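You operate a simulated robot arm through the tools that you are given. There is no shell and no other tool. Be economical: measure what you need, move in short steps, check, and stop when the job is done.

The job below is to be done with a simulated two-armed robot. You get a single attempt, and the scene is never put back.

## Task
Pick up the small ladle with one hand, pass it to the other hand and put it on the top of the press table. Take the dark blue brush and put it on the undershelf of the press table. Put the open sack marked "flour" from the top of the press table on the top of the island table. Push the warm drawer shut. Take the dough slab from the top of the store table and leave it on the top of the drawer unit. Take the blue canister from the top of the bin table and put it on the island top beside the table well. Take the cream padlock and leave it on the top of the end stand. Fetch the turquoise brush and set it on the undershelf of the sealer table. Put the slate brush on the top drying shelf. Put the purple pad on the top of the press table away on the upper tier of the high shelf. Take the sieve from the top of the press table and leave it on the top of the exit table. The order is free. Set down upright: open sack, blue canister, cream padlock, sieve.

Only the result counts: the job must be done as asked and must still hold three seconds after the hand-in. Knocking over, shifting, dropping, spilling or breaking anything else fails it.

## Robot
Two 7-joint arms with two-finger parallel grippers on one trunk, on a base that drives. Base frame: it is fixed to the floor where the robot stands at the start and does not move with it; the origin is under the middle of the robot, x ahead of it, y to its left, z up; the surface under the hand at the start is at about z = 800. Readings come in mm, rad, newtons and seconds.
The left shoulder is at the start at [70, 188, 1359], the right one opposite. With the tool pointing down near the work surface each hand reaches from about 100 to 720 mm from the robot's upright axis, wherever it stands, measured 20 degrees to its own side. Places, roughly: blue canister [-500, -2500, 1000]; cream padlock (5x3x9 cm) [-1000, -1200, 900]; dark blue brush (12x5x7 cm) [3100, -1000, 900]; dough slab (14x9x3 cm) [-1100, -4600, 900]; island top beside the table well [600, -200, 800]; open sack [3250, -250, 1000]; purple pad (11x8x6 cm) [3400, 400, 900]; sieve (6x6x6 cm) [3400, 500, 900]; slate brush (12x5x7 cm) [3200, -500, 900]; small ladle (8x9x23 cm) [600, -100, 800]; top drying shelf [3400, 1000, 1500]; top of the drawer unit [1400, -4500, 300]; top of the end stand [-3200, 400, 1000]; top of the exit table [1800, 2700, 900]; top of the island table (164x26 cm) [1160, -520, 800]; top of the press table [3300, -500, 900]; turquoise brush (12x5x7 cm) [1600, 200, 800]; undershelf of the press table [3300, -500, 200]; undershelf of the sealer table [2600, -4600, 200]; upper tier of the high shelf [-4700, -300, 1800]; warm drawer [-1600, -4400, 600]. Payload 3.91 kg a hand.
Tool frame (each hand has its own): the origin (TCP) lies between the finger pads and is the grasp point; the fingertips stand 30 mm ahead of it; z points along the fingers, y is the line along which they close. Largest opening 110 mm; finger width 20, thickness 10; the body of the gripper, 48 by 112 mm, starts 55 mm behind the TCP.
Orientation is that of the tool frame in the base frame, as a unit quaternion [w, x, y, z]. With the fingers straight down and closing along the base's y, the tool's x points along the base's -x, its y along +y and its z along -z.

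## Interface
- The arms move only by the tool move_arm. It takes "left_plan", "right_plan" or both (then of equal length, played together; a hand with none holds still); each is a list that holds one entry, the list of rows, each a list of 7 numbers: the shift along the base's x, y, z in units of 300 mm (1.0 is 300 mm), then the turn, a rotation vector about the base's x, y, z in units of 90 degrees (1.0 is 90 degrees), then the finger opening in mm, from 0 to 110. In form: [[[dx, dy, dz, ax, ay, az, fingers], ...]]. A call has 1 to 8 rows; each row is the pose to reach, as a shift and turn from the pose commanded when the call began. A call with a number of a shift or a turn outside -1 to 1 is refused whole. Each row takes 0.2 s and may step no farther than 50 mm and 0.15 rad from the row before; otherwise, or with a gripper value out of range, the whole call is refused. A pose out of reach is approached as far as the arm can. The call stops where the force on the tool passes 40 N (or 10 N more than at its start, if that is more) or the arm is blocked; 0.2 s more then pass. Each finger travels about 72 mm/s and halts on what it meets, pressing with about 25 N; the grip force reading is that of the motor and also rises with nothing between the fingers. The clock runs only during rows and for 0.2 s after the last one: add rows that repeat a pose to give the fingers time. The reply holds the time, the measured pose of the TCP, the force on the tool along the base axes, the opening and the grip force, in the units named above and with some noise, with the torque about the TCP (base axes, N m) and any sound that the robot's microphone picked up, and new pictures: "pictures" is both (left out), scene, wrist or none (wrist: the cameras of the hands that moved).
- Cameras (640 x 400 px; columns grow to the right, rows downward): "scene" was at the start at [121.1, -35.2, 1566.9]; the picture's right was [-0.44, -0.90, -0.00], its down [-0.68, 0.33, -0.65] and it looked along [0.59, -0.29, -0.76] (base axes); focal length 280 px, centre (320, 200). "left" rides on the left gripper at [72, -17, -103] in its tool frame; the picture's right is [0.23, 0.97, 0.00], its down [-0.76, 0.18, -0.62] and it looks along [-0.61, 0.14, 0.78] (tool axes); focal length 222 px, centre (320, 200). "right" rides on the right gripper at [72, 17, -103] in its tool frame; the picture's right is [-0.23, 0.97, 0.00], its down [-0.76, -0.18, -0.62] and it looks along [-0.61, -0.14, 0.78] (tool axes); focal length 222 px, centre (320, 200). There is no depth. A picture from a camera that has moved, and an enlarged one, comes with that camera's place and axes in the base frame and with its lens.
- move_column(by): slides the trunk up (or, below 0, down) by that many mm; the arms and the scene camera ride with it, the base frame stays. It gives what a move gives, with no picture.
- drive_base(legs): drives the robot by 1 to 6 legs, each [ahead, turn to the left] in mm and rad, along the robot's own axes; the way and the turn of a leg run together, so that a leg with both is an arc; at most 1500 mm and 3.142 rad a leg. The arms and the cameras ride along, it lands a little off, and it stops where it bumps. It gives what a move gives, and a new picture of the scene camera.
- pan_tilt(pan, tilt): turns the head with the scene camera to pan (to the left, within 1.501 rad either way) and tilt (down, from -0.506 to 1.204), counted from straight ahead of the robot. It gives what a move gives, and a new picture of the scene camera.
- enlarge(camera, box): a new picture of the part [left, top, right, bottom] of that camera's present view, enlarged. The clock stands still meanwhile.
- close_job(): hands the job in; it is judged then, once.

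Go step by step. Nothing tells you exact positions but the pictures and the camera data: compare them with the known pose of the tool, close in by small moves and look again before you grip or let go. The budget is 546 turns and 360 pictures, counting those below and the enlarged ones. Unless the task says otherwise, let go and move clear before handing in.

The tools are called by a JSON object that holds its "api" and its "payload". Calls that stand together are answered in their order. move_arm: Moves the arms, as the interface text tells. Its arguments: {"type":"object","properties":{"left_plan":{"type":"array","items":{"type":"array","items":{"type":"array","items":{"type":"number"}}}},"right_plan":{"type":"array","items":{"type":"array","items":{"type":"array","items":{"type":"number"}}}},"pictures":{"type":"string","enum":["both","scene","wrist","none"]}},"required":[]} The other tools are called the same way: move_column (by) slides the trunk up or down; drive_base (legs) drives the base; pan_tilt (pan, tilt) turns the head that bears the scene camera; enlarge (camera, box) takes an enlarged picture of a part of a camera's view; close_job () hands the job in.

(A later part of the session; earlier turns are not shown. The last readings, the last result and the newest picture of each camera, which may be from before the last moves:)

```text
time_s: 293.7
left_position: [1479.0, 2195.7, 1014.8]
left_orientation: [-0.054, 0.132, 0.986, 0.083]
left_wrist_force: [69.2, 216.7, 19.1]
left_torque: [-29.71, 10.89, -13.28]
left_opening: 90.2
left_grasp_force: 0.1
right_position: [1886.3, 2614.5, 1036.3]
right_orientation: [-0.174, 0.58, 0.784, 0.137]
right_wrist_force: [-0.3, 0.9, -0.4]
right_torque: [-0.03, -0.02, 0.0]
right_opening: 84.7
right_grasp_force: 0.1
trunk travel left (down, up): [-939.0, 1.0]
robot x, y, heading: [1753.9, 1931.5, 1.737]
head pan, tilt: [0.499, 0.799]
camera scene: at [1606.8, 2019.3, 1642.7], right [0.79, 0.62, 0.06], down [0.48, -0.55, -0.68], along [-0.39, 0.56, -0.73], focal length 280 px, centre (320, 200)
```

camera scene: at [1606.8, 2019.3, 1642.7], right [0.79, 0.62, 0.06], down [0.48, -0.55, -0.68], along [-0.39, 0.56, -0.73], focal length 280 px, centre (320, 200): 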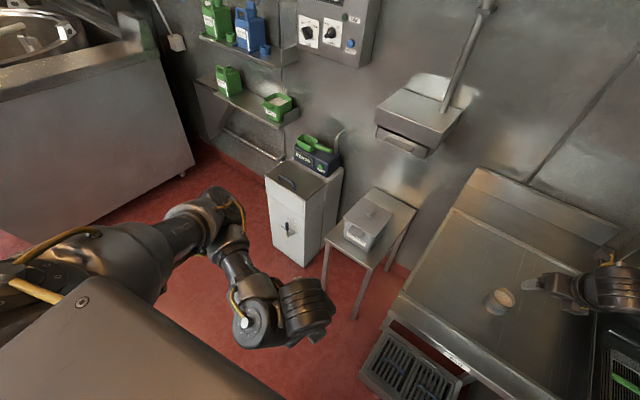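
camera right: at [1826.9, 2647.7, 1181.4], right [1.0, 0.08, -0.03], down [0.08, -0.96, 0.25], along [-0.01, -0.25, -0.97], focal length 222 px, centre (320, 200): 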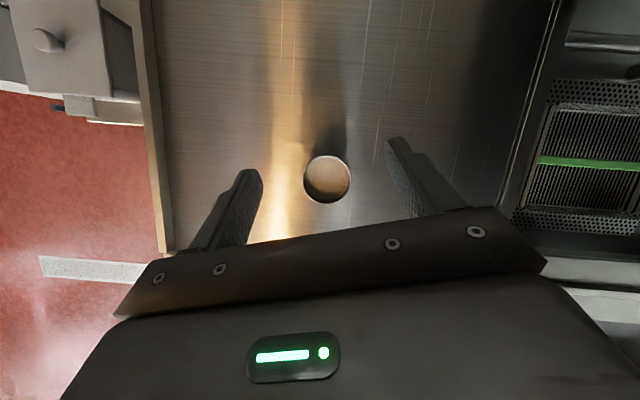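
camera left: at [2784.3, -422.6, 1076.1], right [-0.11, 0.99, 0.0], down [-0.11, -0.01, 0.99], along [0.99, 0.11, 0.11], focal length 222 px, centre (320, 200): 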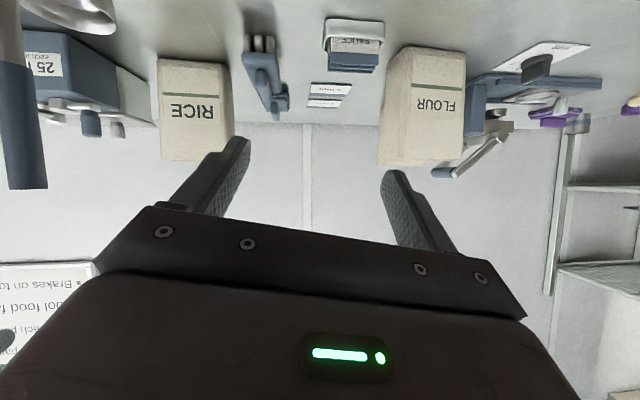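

The body is leaning and the left arm is straining to hold its place. Relieve the left arm first by letting it move outward.

{"api": "move_arm", "payload": {"left_plan": [[[-0.12, -0.05, 0, 0, 0, 0, 90], [-0.25, -0.08, 0, 0, 0, 0, 90], [-0.38, -0.1, 0, 0, 0, 0, 90]]], "right_plan": [[[0, 0, -0.05, 0, 0, 0, 85], [0, 0, -0.12, 0, 0, 0, 85], [0, 0, -0.2, 0, 0, 0, 85]]], "pictures": "none"}}

```text
time_s: 293.9
left_position: [1499.2, 2230.2, 1018.2]
left_orientation: [-0.057, 0.206, 0.967, 0.137]
left_wrist_force: [111.6, 230.8, -15.1]
left_torque: [-29.77, 13.6, -12.88]
left_opening: 90.0
left_grasp_force: 0.1
right_position: [1909.6, 2627.9, 1024.2]
right_orientation: [-0.186, 0.577, 0.785, 0.131]
right_wrist_force: [0.2, 0.4, 0.3]
right_torque: [-0.09, 0.04, 0.04]
right_opening: 85.1
right_grasp_force: 0.1
trunk travel left (down, up): [-939.0, 1.0]
robot x, y, heading: [1754.9, 1933.9, 1.745]
head pan, tilt: [0.499, 0.799]
stopped in row 1 (left hand): the force on the tool passed its limit at 296 N (the readings are from after the stop); the commanded pose is now the measured one
```

{"api": "move_column", "payload": {"by": -50}}

{"api": "pan_tilt", "payload": {"pan": -0.5, "tilt": 0.6}}

```text
time_s: 294.3
left_position: [1525.2, 2253.7, 1032.2]
left_orientation: [-0.06, 0.152, 0.965, 0.206]
left_wrist_force: [2.4, 5.2, -2.9]
left_torque: [-0.31, 0.05, -0.07]
left_opening: 90.0
left_grasp_force: 0.1
right_position: [1922.1, 2657.3, 1024.6]
right_orientation: [-0.217, 0.55, 0.794, 0.141]
right_wrist_force: [2.8, 1.9, 5.4]
right_torque: [-0.43, 0.08, 0.16]
right_opening: 85.1
right_grasp_force: 0.0
trunk travel left (down, up): [-936.0, 4.0]
robot x, y, heading: [1748.1, 1969.2, 1.858]
head pan, tilt: [0.499, 0.799]
stopped: the arm was blocked; the commanded pose is now the measured one
```

```text
time_s: 295.5
left_position: [1585.2, 2197.4, 1007.0]
left_orientation: [0.009, 0.171, 0.978, 0.116]
left_wrist_force: [0.6, 0.0, -0.3]
left_torque: [0.0, 0.01, 0.02]
left_opening: 90.1
left_grasp_force: 0.1
right_position: [1925.7, 2661.6, 1026.0]
right_orientation: [-0.21, 0.558, 0.788, 0.152]
right_wrist_force: [0.1, 0.5, -1.3]
right_torque: [0.01, 0.0, -0.04]
right_opening: 84.9
right_grasp_force: 0.1
trunk travel left (down, up): [-936.0, 4.0]
robot x, y, heading: [1738.6, 1988.6, 1.941]
head pan, tilt: [-0.499, 0.6]
camera scene: at [1564.8, 2041.1, 1661.6], right [0.99, -0.13, 0.09], down [0.01, -0.52, -0.86], along [0.16, 0.85, -0.51], focal length 280 px, centre (320, 200)
```

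scene: 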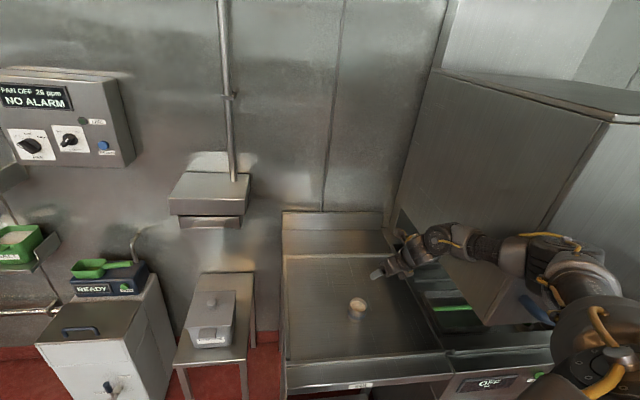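

{"api": "enlarge", "payload": {"camera": "scene", "box": [380, 200, 640, 400]}}

{"api": "pan_tilt", "payload": {"pan": -1.1, "tilt": 0.6}}

```text
2.00 times, centred on (510, 300) of scene
camera zoom: at [1564.8, 2041.1, 1661.6], right [0.99, -0.13, 0.09], down [0.01, -0.52, -0.86], along [0.16, 0.85, -0.51], focal length 561 px, centre (-60, 0)
```

zoom: 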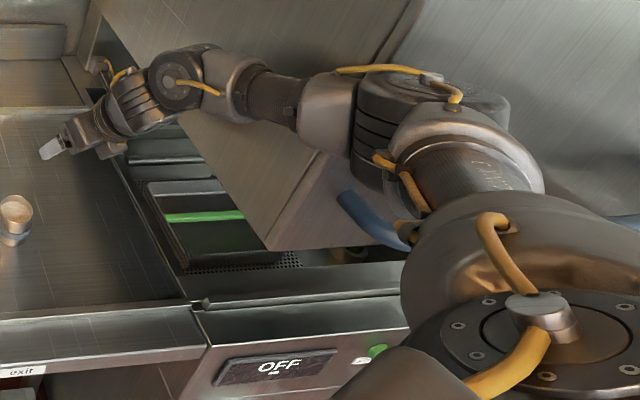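

```text
time_s: 296.5
left_position: [1585.4, 2199.6, 1007.5]
left_orientation: [0.009, 0.171, 0.978, 0.115]
left_wrist_force: [-0.3, -0.7, -0.1]
left_torque: [0.01, 0.01, 0.02]
left_opening: 90.3
left_grasp_force: 0.1
right_position: [1930.4, 2661.6, 1027.2]
right_orientation: [-0.21, 0.559, 0.787, 0.154]
right_wrist_force: [0.4, -0.2, 0.2]
right_torque: [0.01, 0.02, 0.01]
right_opening: 85.1
right_grasp_force: 0.1
trunk travel left (down, up): [-936.0, 4.0]
robot x, y, heading: [1736.8, 1988.2, 1.943]
head pan, tilt: [-1.1, 0.6]
camera scene: at [1609.1, 2021.6, 1665.2], right [0.75, -0.67, 0.04], down [-0.29, -0.38, -0.88], along [0.6, 0.64, -0.47], focal length 280 px, centre (320, 200)
```

scene: 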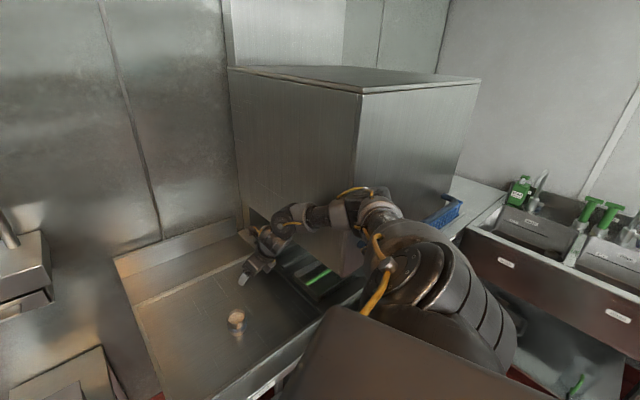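

{"api": "move_arm", "payload": {"right_plan": [[[-0.02, -0.05, 0.1, 0, 0, 0, 85], [-0.05, -0.1, 0.22, 0, 0, 0, 85], [-0.08, -0.15, 0.35, 0, 0, 0, 85]]], "pictures": "scene"}}

```text
time_s: 296.9
left_position: [1614.2, 2228.4, 1008.2]
left_orientation: [-0.014, 0.18, 0.977, 0.112]
left_wrist_force: [0.0, -0.4, 0.2]
left_torque: [0.01, -0.06, -0.01]
left_opening: 89.8
left_grasp_force: 0.1
right_position: [1918.7, 2675.5, 1001.7]
right_orientation: [-0.238, 0.52, 0.808, 0.137]
right_wrist_force: [1.0, 1.5, 1.0]
right_torque: [-0.13, -0.01, 0.04]
right_opening: 85.1
right_grasp_force: 0.1
trunk travel left (down, up): [-936.0, 4.0]
robot x, y, heading: [1722.2, 2012.2, 2.029]
head pan, tilt: [-1.1, 0.6]
stopped in row 1 (left hand): the arm was blocked; the commanded pose is now the measured one
camera scene: at [1586.2, 2034.2, 1665.0], right [0.8, -0.6, 0.05], down [-0.25, -0.4, -0.88], along [0.55, 0.69, -0.47], focal length 280 px, centre (320, 200)
```

scene: 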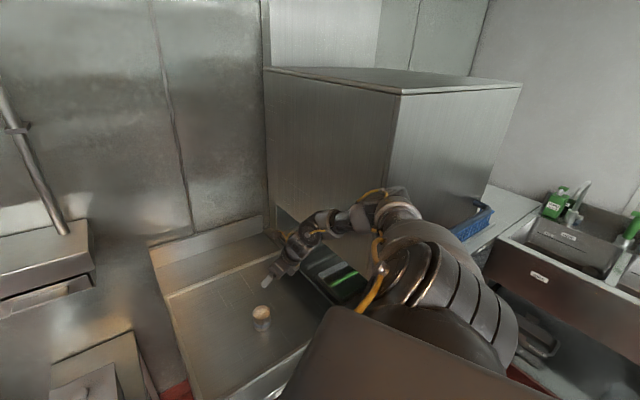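

{"api": "drive_base", "payload": {"legs": [[-120, 0]]}}

```text
time_s: 297.6
left_position: [1638.4, 2226.4, 925.4]
left_orientation: [-0.126, 0.174, 0.976, 0.043]
left_wrist_force: [-1.1, -1.1, -0.2]
left_torque: [0.06, -0.09, -0.01]
left_opening: 90.2
left_grasp_force: 0.1
right_position: [1883.4, 2663.0, 917.2]
right_orientation: [-0.31, 0.405, 0.859, 0.055]
right_wrist_force: [-28.1, -6.4, 25.8]
right_torque: [0.84, 0.16, 0.62]
right_opening: 73.4
right_grasp_force: 0.1
trunk travel left (down, up): [-936.0, 4.0]
robot x, y, heading: [1736.0, 1994.6, 1.998]
head pan, tilt: [-1.1, 0.6]
stopped in leg 1: the robot was blocked; the commanded pose is now the measured one
camera scene: at [1651.1, 2035.6, 1665.5], right [0.78, -0.63, 0.03], down [-0.29, -0.4, -0.87], along [0.55, 0.67, -0.5], focal length 280 px, centre (320, 200)
```

scene: 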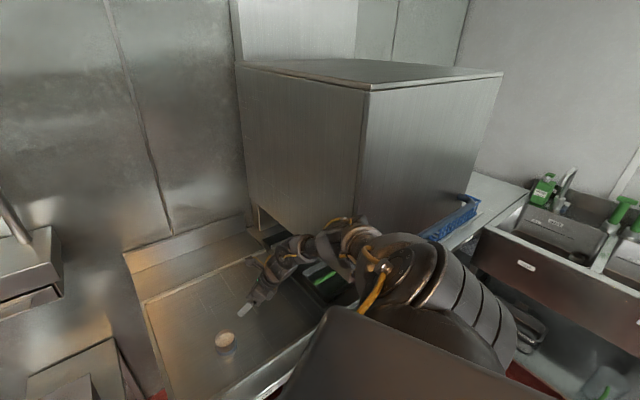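

{"api": "move_arm", "payload": {"right_plan": [[[0, 0, 0.15, 0, 0, 0, 85]]], "pictures": "none"}}

```text
time_s: 297.9
left_position: [1603.4, 2235.2, 880.4]
left_orientation: [-0.187, 0.177, 0.966, -0.001]
left_wrist_force: [8.1, 4.1, -2.9]
left_torque: [-0.25, 0.71, 0.16]
left_opening: 89.8
left_grasp_force: 0.1
right_position: [1886.6, 2670.2, 915.6]
right_orientation: [-0.335, 0.38, 0.861, 0.036]
right_wrist_force: [85.1, -92.0, 240.5]
right_torque: [3.89, -5.63, -2.53]
right_opening: 60.1
right_grasp_force: 0.2
trunk travel left (down, up): [-936.0, 4.0]
robot x, y, heading: [1728.7, 2008.4, 2.017]
head pan, tilt: [-1.1, 0.6]
stopped in row 1 (left hand): the arm was blocked; the commanded pose is now the measured one
```

{"api": "pan_tilt", "payload": {"pan": -0.4, "tilt": 0.5}}

```text
time_s: 299.0
left_position: [1604.2, 2231.3, 879.6]
left_orientation: [-0.186, 0.168, 0.968, -0.002]
left_wrist_force: [-0.5, -0.2, 0.8]
left_torque: [-0.01, -0.01, -0.04]
left_opening: 90.0
left_grasp_force: 0.1
right_position: [1885.9, 2671.9, 916.6]
right_orientation: [-0.333, 0.385, 0.86, 0.035]
right_wrist_force: [2.3, -32.1, 127.2]
right_torque: [2.87, -2.14, -0.52]
right_opening: 62.2
right_grasp_force: 0.0
trunk travel left (down, up): [-936.0, 4.0]
robot x, y, heading: [1725.7, 2008.5, 2.022]
head pan, tilt: [-0.4, 0.499]
camera scene: at [1597.8, 2060.6, 1671.6], right [1.0, 0.05, 0.07], down [0.08, -0.43, -0.9], along [-0.02, 0.9, -0.44], focal length 280 px, centre (320, 200)
```

scene: 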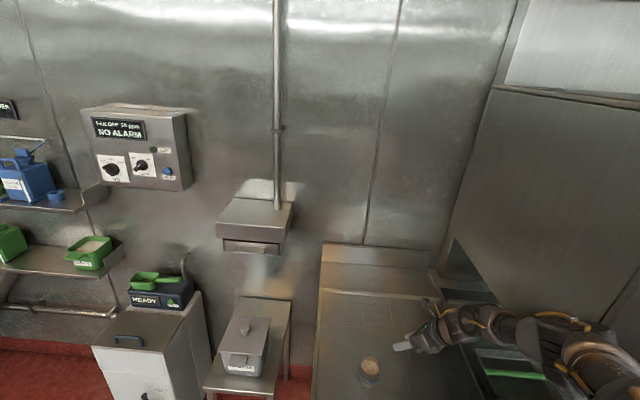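

{"api": "drive_base", "payload": {"legs": [[0, -0.2]]}}

```text
time_s: 299.7
left_position: [1617.3, 2236.3, 819.1]
left_orientation: [-0.251, 0.177, 0.948, -0.083]
left_wrist_force: [0.1, 1.0, -1.3]
left_torque: [-0.07, 0.02, 0.02]
left_opening: 89.8
left_grasp_force: 0.0
right_position: [1823.2, 2670.8, 916.2]
right_orientation: [-0.419, 0.247, 0.872, -0.051]
right_wrist_force: [22.2, -52.4, 98.4]
right_torque: [1.25, -0.48, -0.58]
right_opening: 55.3
right_grasp_force: 0.0
trunk travel left (down, up): [-936.0, 4.0]
robot x, y, heading: [1726.2, 2004.7, 2.006]
head pan, tilt: [-0.4, 0.499]
stopped in leg 1: the robot was blocked; the commanded pose is now the measured one
camera scene: at [1736.9, 2054.0, 1675.3], right [1.0, 0.04, -0.02], down [0.0, -0.43, -0.9], along [-0.04, 0.9, -0.43], focal length 280 px, centre (320, 200)
```

scene: 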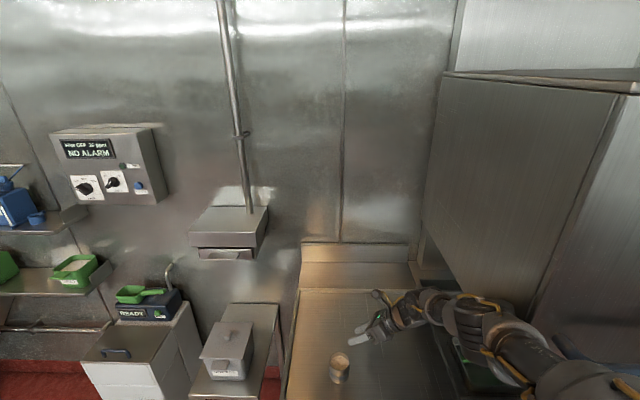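

{"api": "move_arm", "payload": {"right_plan": [[[0.03, 0.0, 0.1, 0, 0, 0, 60], [0.06, 0.0, 0.2, 0, 0, 0, 60]]], "pictures": "none"}}

```text
time_s: 300.0
left_position: [1559.8, 2261.3, 778.7]
left_orientation: [-0.242, 0.177, 0.945, -0.13]
left_wrist_force: [-2.3, 0.0, 0.1]
left_torque: [0.04, -0.12, 0.02]
left_opening: 89.9
left_grasp_force: 0.0
right_position: [1735.8, 2691.5, 910.8]
right_orientation: [-0.427, 0.209, 0.875, -0.096]
right_wrist_force: [45.1, -52.8, 123.1]
right_torque: [0.14, 0.15, 0.32]
right_opening: 20.3
right_grasp_force: 0.0
trunk travel left (down, up): [-936.0, 4.0]
robot x, y, heading: [1730.1, 2004.2, 2.015]
head pan, tilt: [-0.4, 0.499]
stopped in row 1 (right hand): the force on the tool passed its limit at 204 N (the readings are from after the stop); the commanded pose is now the measured one
```

{"api": "pan_tilt", "payload": {"pan": -0.4, "tilt": 0.7}}

```text
time_s: 300.7
left_position: [1516.5, 2246.0, 778.1]
left_orientation: [-0.272, 0.164, 0.939, -0.131]
left_wrist_force: [-0.6, -0.6, 0.7]
left_torque: [-0.01, -0.02, -0.01]
left_opening: 90.1
left_grasp_force: 0.1
right_position: [1765.3, 2700.5, 911.3]
right_orientation: [-0.409, 0.24, 0.879, -0.056]
right_wrist_force: [-33.8, -7.9, 88.8]
right_torque: [1.39, 1.84, 0.6]
right_opening: 24.3
right_grasp_force: 0.1
trunk travel left (down, up): [-936.0, 4.0]
robot x, y, heading: [1723.0, 2005.9, 2.013]
head pan, tilt: [-0.4, 0.7]
camera scene: at [1625.6, 2085.9, 1652.8], right [1.0, 0.04, 0.05], down [0.06, -0.62, -0.78], along [0.0, 0.78, -0.62], focal length 280 px, centre (320, 200)
```

scene: 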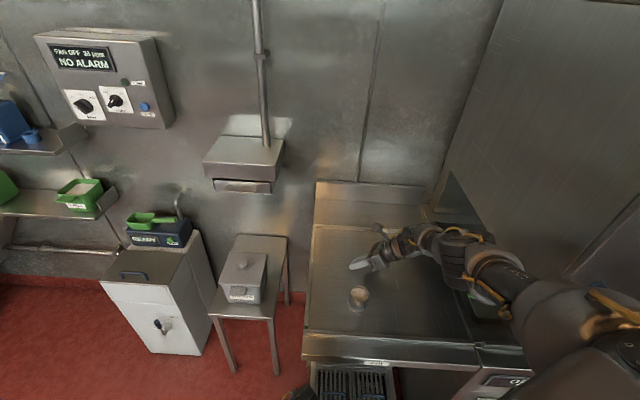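

{"api": "move_arm", "payload": {"right_plan": [[[0, -0.02, 0.05, 0, 0.09, 0, 30], [0, -0.04, 0.1, 0, 0.18, 0, 30], [0, -0.06, 0.15, 0, 0.27, 0, 30]]], "pictures": "none"}}

```text
time_s: 301.0
left_position: [1505.9, 2243.2, 757.7]
left_orientation: [-0.323, 0.153, 0.917, -0.176]
left_wrist_force: [2.7, 0.7, 1.8]
left_torque: [-0.08, 0.05, 0.03]
left_opening: 89.9
left_grasp_force: 0.0
right_position: [1781.5, 2712.7, 905.5]
right_orientation: [-0.474, 0.215, 0.849, -0.096]
right_wrist_force: [-71.7, -39.3, 86.2]
right_torque: [-0.58, 3.5, 1.13]
right_opening: 0.0
right_grasp_force: 0.0
trunk travel left (down, up): [-936.0, 4.0]
robot x, y, heading: [1725.0, 2006.8, 2.019]
head pan, tilt: [-0.4, 0.7]
stopped in row 1 (left hand): the arm was blocked; the commanded pose is now the measured one
```

{"api": "drive_base", "payload": {"legs": [[0, 0.3]]}}

```text
time_s: 301.9
left_position: [1537.4, 2248.5, 774.5]
left_orientation: [-0.294, 0.138, 0.933, -0.152]
left_wrist_force: [-0.8, 1.3, -0.6]
left_torque: [-0.03, -0.04, 0.03]
left_opening: 90.0
left_grasp_force: 0.0
right_position: [1780.4, 2717.0, 906.2]
right_orientation: [-0.464, 0.213, 0.854, -0.098]
right_wrist_force: [24.6, -53.7, 67.6]
right_torque: [-1.06, 0.6, 0.88]
right_opening: 0.2
right_grasp_force: 0.0
trunk travel left (down, up): [-936.0, 4.0]
robot x, y, heading: [1728.6, 2002.6, 2.062]
head pan, tilt: [-0.4, 0.7]
stopped in leg 1: the force on the tool passed its limit at 142 N (the readings are from after the stop); the commanded pose is now the measured one
camera scene: at [1702.6, 2113.2, 1648.1], right [1.0, 0.09, 0.0], down [0.05, -0.63, -0.77], along [-0.07, 0.77, -0.63], focal length 280 px, centre (320, 200)
```

scene: 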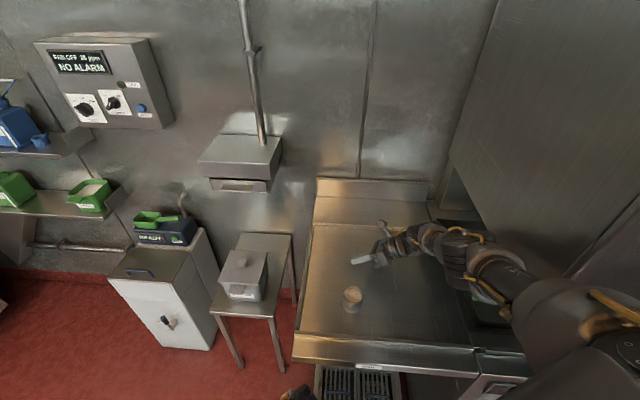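

{"api": "move_arm", "payload": {"right_plan": [[[0, 0, 0.05, 0, 0, 0, 0], [0, 0, 0.1, 0, 0, 0, 0], [0, 0, 0.15, 0, 0, 0, 0]]], "left_plan": [[[0, 0, 0.0, 0, 0, 0, 90], [0, 0, 0.0, 0, 0, 0, 90], [0, 0, 0.0, 0, 0, 0, 90]]], "pictures": "none"}}

```text
time_s: 302.7
left_position: [1529.7, 2255.0, 770.4]
left_orientation: [-0.29, 0.14, 0.933, -0.159]
left_wrist_force: [-0.5, -0.4, -0.1]
left_torque: [-0.01, -0.01, 0.04]
left_opening: 90.0
left_grasp_force: 0.1
right_position: [1772.9, 2730.4, 939.9]
right_orientation: [-0.453, 0.22, 0.859, -0.096]
right_wrist_force: [0.4, -0.1, -0.2]
right_torque: [-0.02, 0.02, 0.02]
right_opening: 0.0
right_grasp_force: 25.0
trunk travel left (down, up): [-936.0, 4.0]
robot x, y, heading: [1727.0, 2003.3, 2.062]
head pan, tilt: [-0.4, 0.7]
```

The hand lifted off the table with no force and the robot is upright again. Checking the hood and elbow.

{"api": "pan_tilt", "payload": {"pan": -1.1, "tilt": 0.55}}

```text
time_s: 303.8
left_position: [1532.9, 2255.2, 772.0]
left_orientation: [-0.289, 0.14, 0.934, -0.158]
left_wrist_force: [-0.4, 0.5, 0.4]
left_torque: [0.0, 0.04, 0.01]
left_opening: 90.1
left_grasp_force: 0.1
right_position: [1774.1, 2728.2, 940.4]
right_orientation: [-0.454, 0.218, 0.858, -0.097]
right_wrist_force: [-1.2, -0.2, 0.0]
right_torque: [0.03, 0.01, -0.03]
right_opening: 0.0
right_grasp_force: 24.8
trunk travel left (down, up): [-936.0, 4.0]
robot x, y, heading: [1724.1, 2002.7, 2.058]
head pan, tilt: [-1.1, 0.55]
camera scene: at [1749.0, 2120.4, 1660.0], right [0.82, -0.57, 0.0], down [-0.29, -0.43, -0.85], along [0.49, 0.7, -0.52], focal length 280 px, centre (320, 200)
```

scene: 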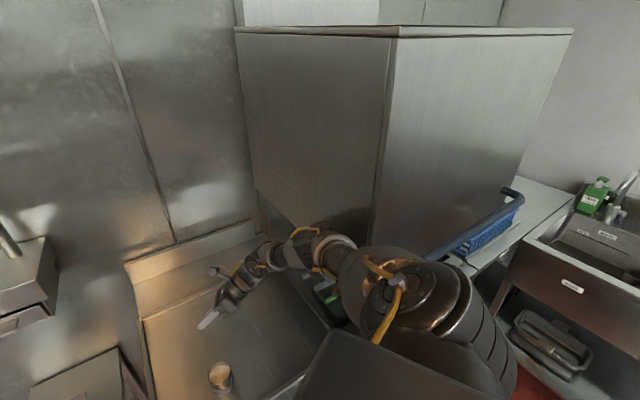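

{"api": "move_arm", "payload": {"right_plan": [[[0.05, 0, 0.06, 0, 0, 0, 0], [0.1, 0, 0.12, 0, 0, 0, 0], [0.15, 0, 0.18, 0, 0, 0, 0]]], "pictures": "none"}}

{"api": "drive_base", "payload": {"legs": [[-80, 0]]}}

```text
time_s: 304.8
left_position: [1429.1, 2239.5, 748.9]
left_orientation: [-0.349, 0.11, 0.91, -0.197]
left_wrist_force: [-0.6, 0.7, 0.2]
left_torque: [0.03, -0.03, 0.06]
left_opening: 90.0
left_grasp_force: 0.0
right_position: [1815.5, 2734.2, 991.4]
right_orientation: [-0.459, 0.211, 0.857, -0.102]
right_wrist_force: [-1.1, -0.2, 1.1]
right_torque: [0.0, -0.1, 0.0]
right_opening: 0.0
right_grasp_force: 24.9
trunk travel left (down, up): [-936.0, 4.0]
robot x, y, heading: [1725.2, 2004.5, 2.087]
head pan, tilt: [-1.1, 0.55]
stopped in row 3 (right hand): the arm was blocked; the commanded pose is now the measured one
```

```text
time_s: 305.8
left_position: [1358.9, 2104.2, 729.3]
left_orientation: [-0.465, 0.053, 0.842, -0.27]
left_wrist_force: [1.1, 1.0, 1.8]
left_torque: [-0.03, -0.04, 0.06]
left_opening: 89.9
left_grasp_force: 0.0
right_position: [1845.1, 2735.9, 1021.1]
right_orientation: [-0.532, 0.149, 0.828, -0.095]
right_wrist_force: [-2.7, 1.4, -1.6]
right_torque: [-0.04, -0.02, 0.08]
right_opening: 0.1
right_grasp_force: 24.9
trunk travel left (down, up): [-936.0, 4.0]
robot x, y, heading: [1720.0, 2005.5, 2.283]
head pan, tilt: [-1.1, 0.55]
stopped in leg 1: the robot was blocked; the commanded pose is now the measured one
camera scene: at [1591.5, 2166.5, 1665.7], right [0.92, -0.38, 0.08], down [-0.13, -0.5, -0.85], along [0.37, 0.78, -0.51], focal length 280 px, centre (320, 200)
```

scene: 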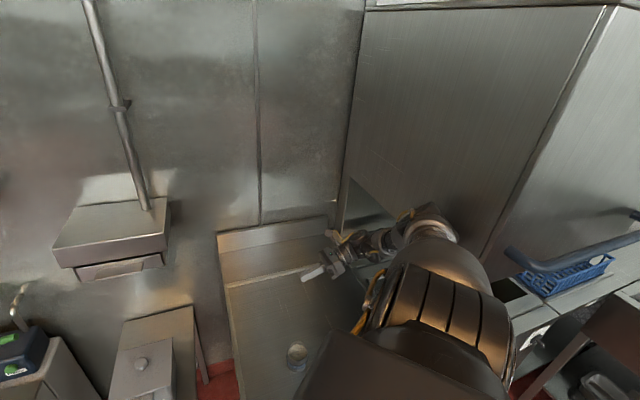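

{"api": "pan_tilt", "payload": {"pan": 1.5, "tilt": 0.8}}

```text
time_s: 308.1
left_position: [1371.6, 2099.0, 728.3]
left_orientation: [-0.458, 0.052, 0.848, -0.263]
left_wrist_force: [-0.4, 0.4, 0.6]
left_torque: [-0.02, 0.02, -0.01]
left_opening: 90.0
left_grasp_force: 0.1
right_position: [1838.9, 2733.4, 1031.0]
right_orientation: [-0.528, 0.144, 0.831, -0.099]
right_wrist_force: [-0.7, -0.2, 1.1]
right_torque: [-0.01, -0.06, -0.02]
right_opening: 0.2
right_grasp_force: 25.1
trunk travel left (down, up): [-936.0, 4.0]
robot x, y, heading: [1727.1, 1996.1, 2.28]
head pan, tilt: [1.499, 0.799]
camera scene: at [1490.3, 2031.7, 1638.7], right [-0.59, 0.8, -0.07], down [0.64, 0.41, -0.66], along [-0.5, -0.44, -0.75], focal length 280 px, centre (320, 200)
```

scene: 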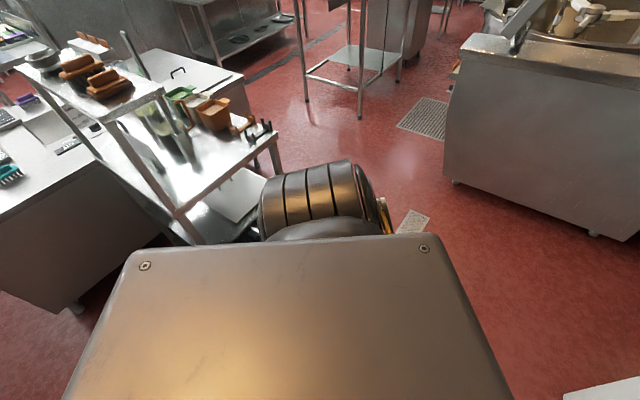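

{"api": "drive_base", "payload": {"legs": [[0, 0.25]]}}

{"api": "pan_tilt", "payload": {"pan": -1.2, "tilt": 0.6}}

```text
time_s: 308.8
left_position: [1396.9, 2016.7, 742.4]
left_orientation: [-0.541, 0.017, 0.796, -0.272]
left_wrist_force: [-0.3, 1.0, 0.4]
left_torque: [0.0, -0.01, 0.05]
left_opening: 90.0
left_grasp_force: 0.1
right_position: [1902.2, 2704.6, 1022.3]
right_orientation: [-0.569, 0.112, 0.808, -0.101]
right_wrist_force: [-2.2, -0.2, -0.1]
right_torque: [0.0, -0.02, -0.06]
right_opening: 0.2
right_grasp_force: 25.3
trunk travel left (down, up): [-936.0, 4.0]
robot x, y, heading: [1715.3, 2004.7, 2.34]
head pan, tilt: [1.499, 0.799]
stopped in leg 1: the robot was blocked; the commanded pose is now the measured one
camera scene: at [1484.8, 2052.7, 1639.9], right [-0.64, 0.76, -0.09], down [0.61, 0.44, -0.67], along [-0.47, -0.48, -0.74], focal length 280 px, centre (320, 200)
```

scene: 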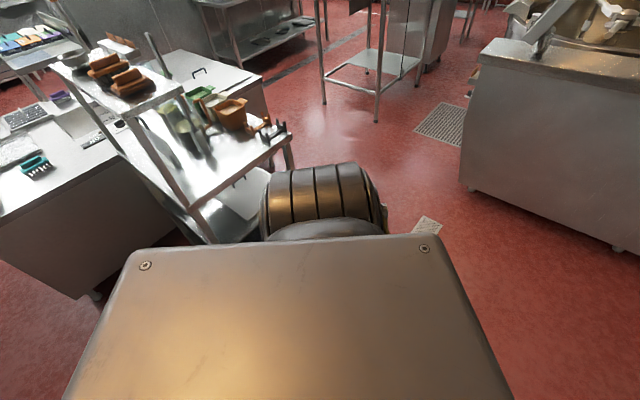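

```text
time_s: 311.2
left_position: [1408.2, 2010.9, 741.8]
left_orientation: [-0.534, 0.022, 0.803, -0.264]
left_wrist_force: [0.1, 0.0, -0.7]
left_torque: [0.01, -0.01, -0.01]
left_opening: 90.2
left_grasp_force: 0.0
right_position: [1895.9, 2700.5, 1034.1]
right_orientation: [-0.572, 0.099, 0.806, -0.115]
right_wrist_force: [1.0, 0.5, -0.2]
right_torque: [0.0, -0.01, -0.01]
right_opening: 0.0
right_grasp_force: 24.6
trunk travel left (down, up): [-936.0, 4.0]
robot x, y, heading: [1718.0, 1994.3, 2.328]
head pan, tilt: [-1.201, 0.6]
camera scene: at [1580.1, 2181.2, 1659.5], right [0.9, -0.43, 0.1], down [-0.17, -0.55, -0.82], along [0.4, 0.72, -0.56], focal length 280 px, centre (320, 200)
```

scene: 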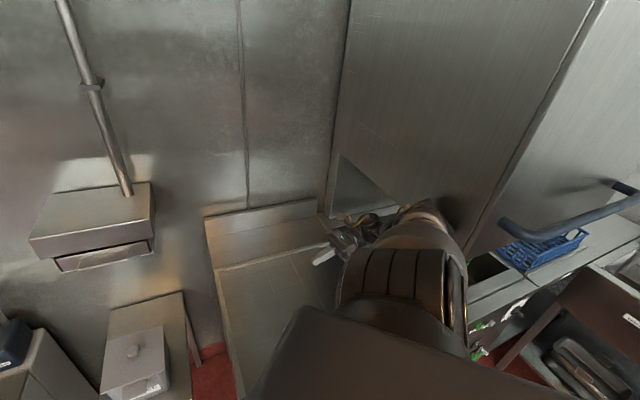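

{"api": "move_column", "payload": {"by": -60}}

```text
time_s: 311.6
left_position: [1418.0, 1965.1, 739.9]
left_orientation: [-0.564, 0.033, 0.783, -0.26]
left_wrist_force: [-178.0, 146.3, -214.6]
left_torque: [-26.59, 1.86, 23.51]
left_opening: 90.0
left_grasp_force: 0.0
right_position: [1944.7, 2649.0, 1005.1]
right_orientation: [-0.578, 0.102, 0.801, -0.115]
right_wrist_force: [-2.1, -0.7, 0.4]
right_torque: [0.01, -0.01, -0.03]
right_opening: 0.1
right_grasp_force: 25.1
trunk travel left (down, up): [-933.0, 7.0]
robot x, y, heading: [1716.0, 1994.8, 2.338]
head pan, tilt: [-1.201, 0.6]
stopped: the arm was blocked; the commanded pose is now the measured one
```

The left arm has drifted into the body and keeps tripping the stop. Move it out and up first.

{"api": "move_arm", "payload": {"left_plan": [[[-0.08, 0.02, 0.08, 0, 0, 0, 90], [-0.16, 0.04, 0.18, 0, 0, 0, 90], [-0.25, 0.06, 0.3, 0, 0, 0, 90], [-0.34, 0.08, 0.42, 0, 0, 0, 90], [-0.43, 0.1, 0.54, 0, 0, 0, 90], [-0.52, 0.12, 0.66, 0, 0, 0, 90], [-0.6, 0.14, 0.78, 0, 0, 0, 90]]], "pictures": "none"}}

```text
time_s: 311.9
left_position: [1416.0, 1913.3, 765.8]
left_orientation: [-0.618, 0.028, 0.741, -0.26]
left_wrist_force: [-142.1, 83.9, -113.3]
left_torque: [-13.47, -0.15, 16.61]
left_opening: 90.1
left_grasp_force: 0.0
right_position: [1997.5, 2578.4, 993.4]
right_orientation: [-0.578, 0.113, 0.801, -0.113]
right_wrist_force: [-1.1, 0.0, 0.4]
right_torque: [-0.03, -0.1, 0.02]
right_opening: 0.0
right_grasp_force: 24.9
trunk travel left (down, up): [-933.0, 7.0]
robot x, y, heading: [1713.5, 1998.0, 2.351]
head pan, tilt: [-1.201, 0.6]
stopped in row 1 (right hand): the arm was blocked; the commanded pose is now the measured one
```

{"api": "pan_tilt", "payload": {"pan": -0.9, "tilt": 0.6}}

```text
time_s: 312.7
left_position: [1415.1, 1908.7, 767.4]
left_orientation: [-0.618, 0.025, 0.741, -0.263]
left_wrist_force: [-133.9, 141.4, -60.2]
left_torque: [-15.95, -5.46, 22.71]
left_opening: 90.0
left_grasp_force: 0.1
right_position: [1985.8, 2577.6, 994.3]
right_orientation: [-0.584, 0.094, 0.798, -0.116]
right_wrist_force: [0.6, -0.3, -0.7]
right_torque: [-0.01, 0.01, 0.0]
right_opening: 0.0
right_grasp_force: 24.9
trunk travel left (down, up): [-933.0, 7.0]
robot x, y, heading: [1719.3, 1992.8, 2.35]
head pan, tilt: [-0.901, 0.6]
camera scene: at [1532.3, 2221.1, 1650.4], right [0.99, -0.12, 0.11], down [0.01, -0.61, -0.79], along [0.16, 0.78, -0.6], focal length 280 px, centre (320, 200)
```

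scene: 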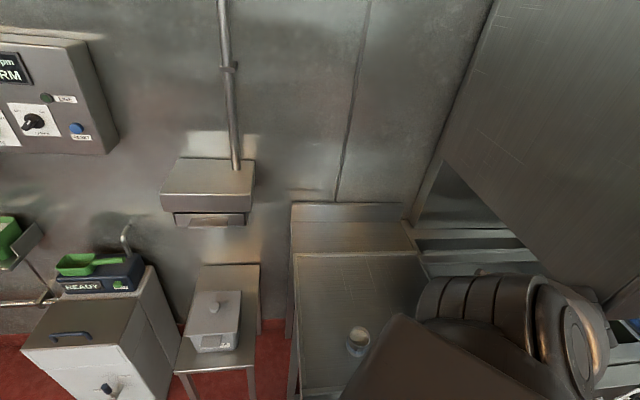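

{"api": "drive_base", "payload": {"legs": [[70, 0]]}}

```text
time_s: 313.4
left_position: [1428.1, 1879.8, 784.0]
left_orientation: [-0.641, 0.125, 0.673, -0.349]
left_wrist_force: [-44.0, 195.8, -115.2]
left_torque: [-20.64, 11.12, 26.53]
left_opening: 90.1
left_grasp_force: 0.0
right_position: [2082.4, 2486.4, 953.4]
right_orientation: [-0.644, 0.19, 0.741, -0.02]
right_wrist_force: [-0.5, 3.3, 1.0]
right_torque: [-0.05, -0.04, 0.23]
right_opening: 0.0
right_grasp_force: 25.1
trunk travel left (down, up): [-933.0, 7.0]
robot x, y, heading: [1708.7, 1997.7, 2.358]
head pan, tilt: [-0.901, 0.6]
stopped in leg 1: the robot was blocked; the commanded pose is now the measured one
camera scene: at [1580.1, 2235.3, 1646.9], right [0.99, -0.11, 0.07], down [-0.01, -0.62, -0.79], along [0.13, 0.78, -0.61], focal length 280 px, centre (320, 200)
```

scene: 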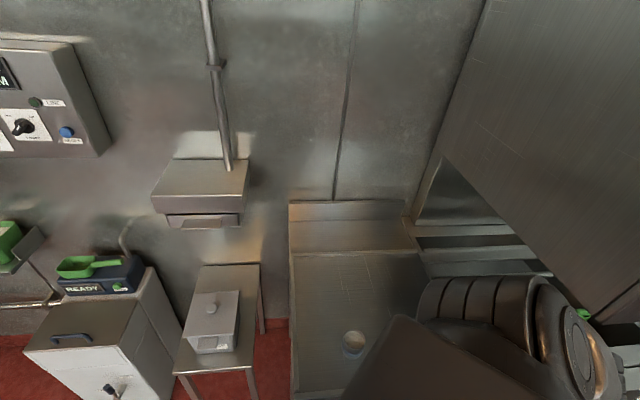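

{"api": "move_arm", "payload": {"left_plan": [[[-0.06, 0.12, -0.08, 0, 0, 0, 90], [-0.1, 0.25, -0.1, 0, 0, 0, 90], [-0.15, 0.38, -0.1, 0, 0, 0, 90]]], "right_plan": [[[-0.02, -0.1, 0.0, 0, 0, 0, 0], [-0.04, -0.22, 0.0, 0, 0, 0, 0], [-0.06, -0.35, 0.0, 0, 0, 0, 0]]], "pictures": "none"}}

```text
time_s: 313.6
left_position: [1472.1, 1825.1, 784.3]
left_orientation: [0.671, -0.09, -0.648, 0.349]
left_wrist_force: [-58.0, 195.0, -115.9]
left_torque: [-18.76, 11.45, 28.26]
left_opening: 89.8
left_grasp_force: 0.1
left hand out of reach, approached as far as the arm can: row 1
right_position: [2177.3, 2397.8, 940.7]
right_orientation: [-0.657, 0.196, 0.727, 0.037]
right_wrist_force: [4.9, -0.7, 4.3]
right_torque: [-0.02, -0.28, -0.01]
right_opening: 0.0
right_grasp_force: 25.4
trunk travel left (down, up): [-933.0, 7.0]
robot x, y, heading: [1712.7, 2000.8, 2.359]
head pan, tilt: [-0.901, 0.6]
stopped in row 1 (left hand): the force on the tool passed its limit at 315 N (the readings are from after the stop); the commanded pose is now the measured one
```

{"api": "pan_tilt", "payload": {"pan": -1.3, "tilt": 0.7}}

```text
time_s: 314.5
left_position: [1464.1, 1829.9, 778.7]
left_orientation: [0.661, -0.102, -0.658, 0.347]
left_wrist_force: [-16.9, 60.6, -50.7]
left_torque: [-7.31, 4.54, 9.34]
left_opening: 90.1
left_grasp_force: 0.0
right_position: [2135.4, 2422.1, 949.0]
right_orientation: [-0.668, 0.165, 0.725, -0.008]
right_wrist_force: [0.7, 0.3, -1.4]
right_torque: [0.02, 0.06, 0.06]
right_opening: 0.1
right_grasp_force: 24.9
trunk travel left (down, up): [-933.0, 7.0]
robot x, y, heading: [1709.4, 1999.0, 2.36]
head pan, tilt: [-1.3, 0.7]
camera scene: at [1699.1, 2122.6, 1642.6], right [0.87, -0.49, 0.01], down [-0.3, -0.57, -0.76], along [0.38, 0.66, -0.65], focal length 280 px, centre (320, 200)
```

scene: 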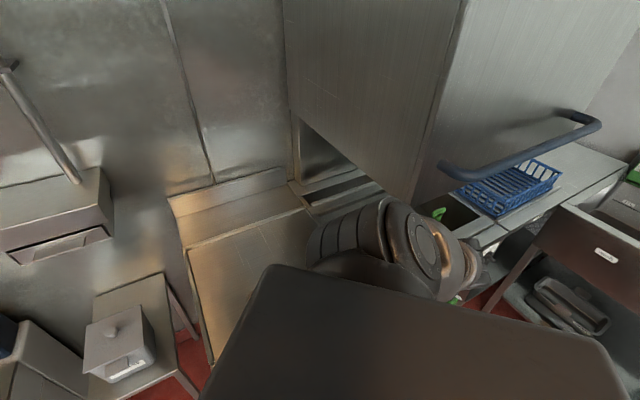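

The robot is upright and free now; the hood stays up by itself. Back away carefully.

{"api": "drive_base", "payload": {"legs": [[-120, 0]]}}

```text
time_s: 315.2
left_position: [1467.1, 1827.6, 777.8]
left_orientation: [0.666, -0.093, -0.655, 0.343]
left_wrist_force: [-4.3, 3.3, -1.8]
left_torque: [-0.43, 0.1, 0.78]
left_opening: 90.2
left_grasp_force: 0.0
right_position: [2149.6, 2413.9, 949.2]
right_orientation: [-0.669, 0.167, 0.724, -0.007]
right_wrist_force: [0.0, -1.1, 0.4]
right_torque: [0.03, -0.02, -0.01]
right_opening: 0.1
right_grasp_force: 24.9
trunk travel left (down, up): [-933.0, 7.0]
robot x, y, heading: [1712.0, 1996.9, 2.352]
head pan, tilt: [-1.3, 0.7]
stopped in leg 1: the force on the tool passed its limit at 132 N (the readings are from after the stop); the commanded pose is now the measured one
camera scene: at [1720.2, 2106.3, 1643.6], right [0.87, -0.49, 0.0], down [-0.32, -0.56, -0.76], along [0.37, 0.67, -0.64], focal length 280 px, centre (320, 200)
```

scene: 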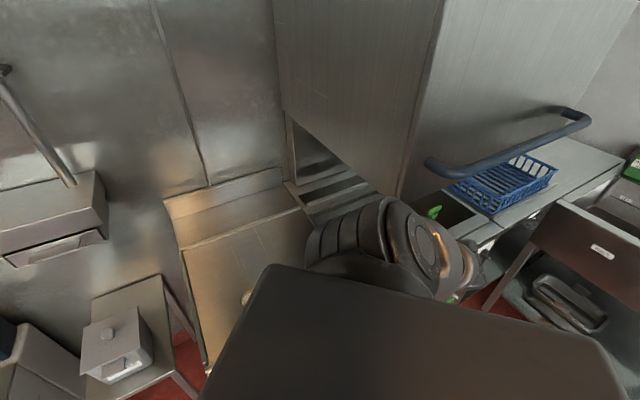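

{"api": "move_arm", "payload": {"left_plan": [[[-0.1, 0.03, 0.05, 0, 0, 0, 90], [-0.2, 0.07, 0.1, 0, 0, 0, 90], [-0.3, 0.11, 0.15, 0, 0, 0, 90], [-0.4, 0.16, 0.2, 0, 0, 0, 90], [-0.5, 0.21, 0.3, 0, 0, 0, 90]]], "pictures": "none"}}

```text
time_s: 316.4
left_position: [1298.2, 1888.3, 809.4]
left_orientation: [0.664, -0.097, -0.657, 0.344]
left_wrist_force: [-0.3, -0.5, -0.5]
left_torque: [0.02, 0.0, -0.01]
left_opening: 89.9
left_grasp_force: 0.1
left hand out of reach, approached as far as the arm can: row 1, 2, 3, 4, 5
right_position: [2146.6, 2412.8, 950.1]
right_orientation: [-0.669, 0.166, 0.725, -0.008]
right_wrist_force: [-0.2, -0.1, 0.4]
right_torque: [0.0, -0.03, -0.01]
right_opening: 0.0
right_grasp_force: 24.8
trunk travel left (down, up): [-933.0, 7.0]
robot x, y, heading: [1712.2, 1998.4, 2.359]
head pan, tilt: [-1.3, 0.7]
```

{"api": "drive_base", "payload": {"legs": [[-150, 0]]}}

```text
time_s: 317.8
left_position: [1406.7, 1780.9, 809.8]
left_orientation: [0.664, -0.097, -0.656, 0.345]
left_wrist_force: [0.2, 0.3, -0.8]
left_torque: [0.02, 0.02, 0.01]
left_opening: 89.9
left_grasp_force: 0.0
right_position: [2254.7, 2309.0, 950.3]
right_orientation: [-0.669, 0.166, 0.725, -0.007]
right_wrist_force: [0.3, 0.0, -0.2]
right_torque: [-0.03, -0.02, 0.0]
right_opening: 0.2
right_grasp_force: 25.2
trunk travel left (down, up): [-933.0, 7.0]
robot x, y, heading: [1820.1, 1893.1, 2.358]
head pan, tilt: [-1.3, 0.7]
camera scene: at [1824.4, 2001.9, 1643.4], right [0.87, -0.49, 0.0], down [-0.31, -0.56, -0.76], along [0.37, 0.67, -0.64], focal length 280 px, centre (320, 200)
```

scene: 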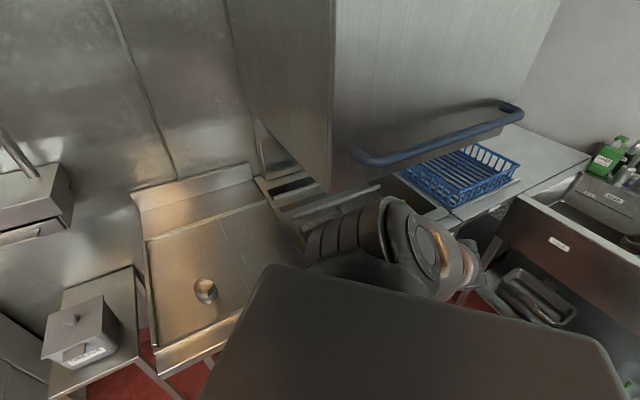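

Free of the machine. Checking the sieve.

{"api": "enlarge", "payload": {"camera": "scene", "box": [140, 220, 300, 320]}}

{"api": "drive_base", "payload": {"legs": [[-200, 0]]}}

```text
4.00 times, centred on (220, 270) of scene
camera zoom: at [1824.4, 2001.9, 1643.4], right [0.87, -0.49, 0.0], down [-0.31, -0.56, -0.76], along [0.37, 0.67, -0.64], focal length 1122 px, centre (720, -80)
```

zoom: 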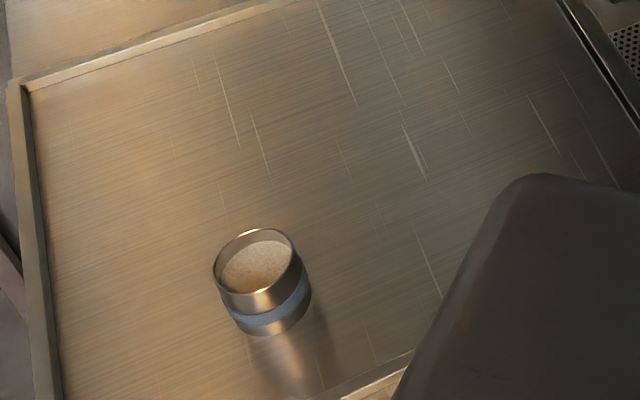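

```text
time_s: 319.4
left_position: [1548.8, 1642.9, 809.9]
left_orientation: [0.665, -0.096, -0.656, 0.344]
left_wrist_force: [-0.4, -0.9, 0.3]
left_torque: [-0.01, 0.0, -0.02]
left_opening: 90.0
left_grasp_force: 0.1
right_position: [2397.8, 2168.1, 949.7]
right_orientation: [-0.669, 0.165, 0.725, -0.007]
right_wrist_force: [1.0, -1.0, -0.4]
right_torque: [0.02, 0.03, 0.02]
right_opening: 0.0
right_grasp_force: 25.1
trunk travel left (down, up): [-933.0, 7.0]
robot x, y, heading: [1956.9, 1750.0, 2.36]
head pan, tilt: [-1.3, 0.7]
camera scene: at [1966.8, 1860.5, 1643.5], right [0.87, -0.49, 0.0], down [-0.31, -0.56, -0.76], along [0.37, 0.67, -0.64], focal length 280 px, centre (320, 200)
```

scene: 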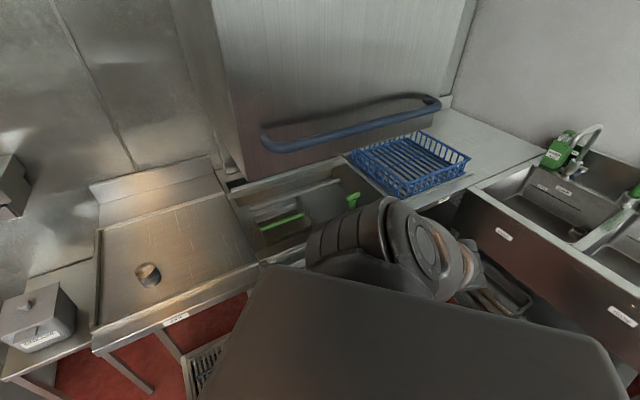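

Sieve is fine. The hood is now fully open, and I want to pull it back down. First turn to face it and get the right arm back in front.

{"api": "drive_base", "payload": {"legs": [[0, -0.4], [0, -0.39]]}}

{"api": "move_arm", "payload": {"right_plan": [[[-0.02, 0.13, 0.08, 0, 0, 0, 0], [-0.05, 0.26, 0.16, 0, 0, 0, 0], [-0.1, 0.39, 0.24, 0, 0, 0, 0], [-0.16, 0.52, 0.3, 0, 0, 0, 0], [-0.24, 0.65, 0.36, 0, 0, 0, 0], [-0.32, 0.77, 0.42, 0, 0, 0, 0], [-0.4, 0.89, 0.48, 0, 0, 0, 0], [-0.48, 1.0, 0.54, 0, 0, 0, 0]]], "pictures": "none"}}

```text
time_s: 322.2
left_position: [1595.4, 1971.1, 808.6]
left_orientation: [0.747, -0.344, -0.566, 0.057]
left_wrist_force: [-0.5, -0.3, -0.2]
left_torque: [-0.02, 0.02, 0.01]
left_opening: 90.1
left_grasp_force: 0.0
right_position: [2563.5, 1726.6, 950.2]
right_orientation: [0.619, -0.435, -0.603, -0.255]
right_wrist_force: [-0.4, 0.1, -0.5]
right_torque: [0.08, 0.01, -0.04]
right_opening: 0.2
right_grasp_force: 25.1
trunk travel left (down, up): [-933.0, 7.0]
robot x, y, heading: [1959.0, 1752.5, 1.557]
head pan, tilt: [-1.3, 0.7]
camera scene: at [2044.6, 1821.9, 1643.5], right [0.26, -0.97, 0.0], down [-0.62, -0.16, -0.76], along [0.74, 0.2, -0.64], focal length 280 px, centre (320, 200)
```

scene: 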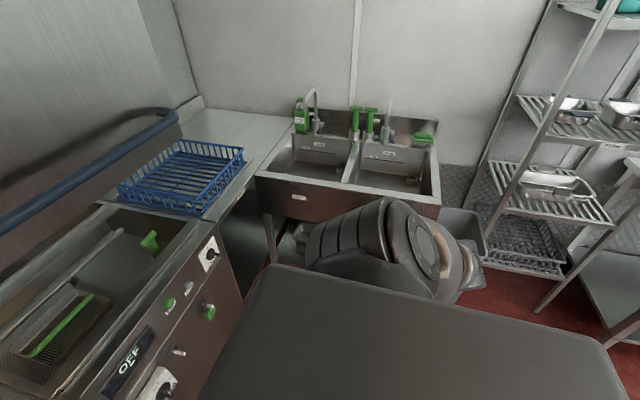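

```text
time_s: 324.0
left_position: [1595.6, 1971.9, 809.5]
left_orientation: [0.747, -0.344, -0.566, 0.058]
left_wrist_force: [0.4, -0.4, 0.1]
left_torque: [-0.01, 0.01, -0.01]
left_opening: 90.1
left_grasp_force: 0.1
right_position: [2419.5, 2027.7, 1111.7]
right_orientation: [0.617, -0.437, -0.603, -0.256]
right_wrist_force: [-0.3, 0.5, -0.2]
right_torque: [-0.03, -0.04, -0.03]
right_opening: 0.0
right_grasp_force: 24.7
trunk travel left (down, up): [-933.0, 7.0]
robot x, y, heading: [1957.7, 1751.4, 1.561]
head pan, tilt: [-1.3, 0.7]
```

{"api": "move_arm", "payload": {"right_plan": [[[-0.04, 0.05, 0.13, 0, 0, 0, 0], [-0.08, 0.1, 0.26, 0, 0, 0, 0], [-0.12, 0.15, 0.39, 0, 0, 0, 0], [-0.16, 0.2, 0.52, 0, 0, 0, 0], [-0.2, 0.25, 0.65, 0, 0, 0, 0], [-0.24, 0.3, 0.78, 0, 0, 0, 0], [-0.28, 0.35, 0.91, 0, 0, 0, 0], [-0.3, 0.4, 1.0, 0, 0, 0, 0]]], "pictures": "none"}}

{"api": "pan_tilt", "payload": {"pan": -0.5, "tilt": 0.35}}

```text
time_s: 325.8
left_position: [1594.7, 1975.2, 808.4]
left_orientation: [0.746, -0.345, -0.567, 0.058]
left_wrist_force: [0.0, 1.0, 0.9]
left_torque: [0.02, -0.02, 0.0]
left_opening: 90.0
left_grasp_force: 0.0
right_position: [2337.8, 2159.7, 1411.5]
right_orientation: [0.616, -0.439, -0.604, -0.251]
right_wrist_force: [-0.2, 0.3, 1.9]
right_torque: [-0.2, -0.08, 0.0]
right_opening: 0.2
right_grasp_force: 25.1
right hand out of reach, approached as far as the arm can: row 5, 6, 7, 8
trunk travel left (down, up): [-933.0, 7.0]
robot x, y, heading: [1967.1, 1750.6, 1.558]
head pan, tilt: [-1.3, 0.7]
```

```text
time_s: 326.9
left_position: [1595.7, 1971.6, 809.7]
left_orientation: [0.747, -0.344, -0.566, 0.058]
left_wrist_force: [0.4, 0.3, -0.5]
left_torque: [0.02, 0.04, 0.02]
left_opening: 90.3
left_grasp_force: 0.0
right_position: [2340.8, 2152.7, 1407.0]
right_orientation: [0.614, -0.441, -0.605, -0.249]
right_wrist_force: [-0.3, -0.5, 0.2]
right_torque: [0.03, 0.02, -0.01]
right_opening: 0.2
right_grasp_force: 25.7
trunk travel left (down, up): [-933.0, 7.0]
robot x, y, heading: [1960.9, 1750.0, 1.559]
head pan, tilt: [-0.499, 0.351]
camera scene: at [2008.2, 1882.6, 1674.8], right [0.87, -0.49, 0.0], down [-0.17, -0.3, -0.94], along [0.46, 0.82, -0.34], focal length 280 px, centre (320, 200)
```

scene: 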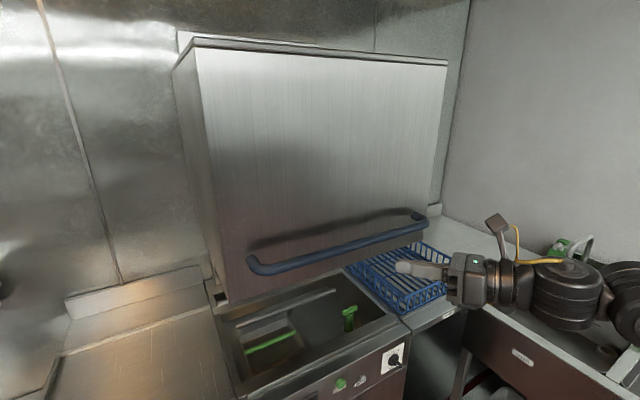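

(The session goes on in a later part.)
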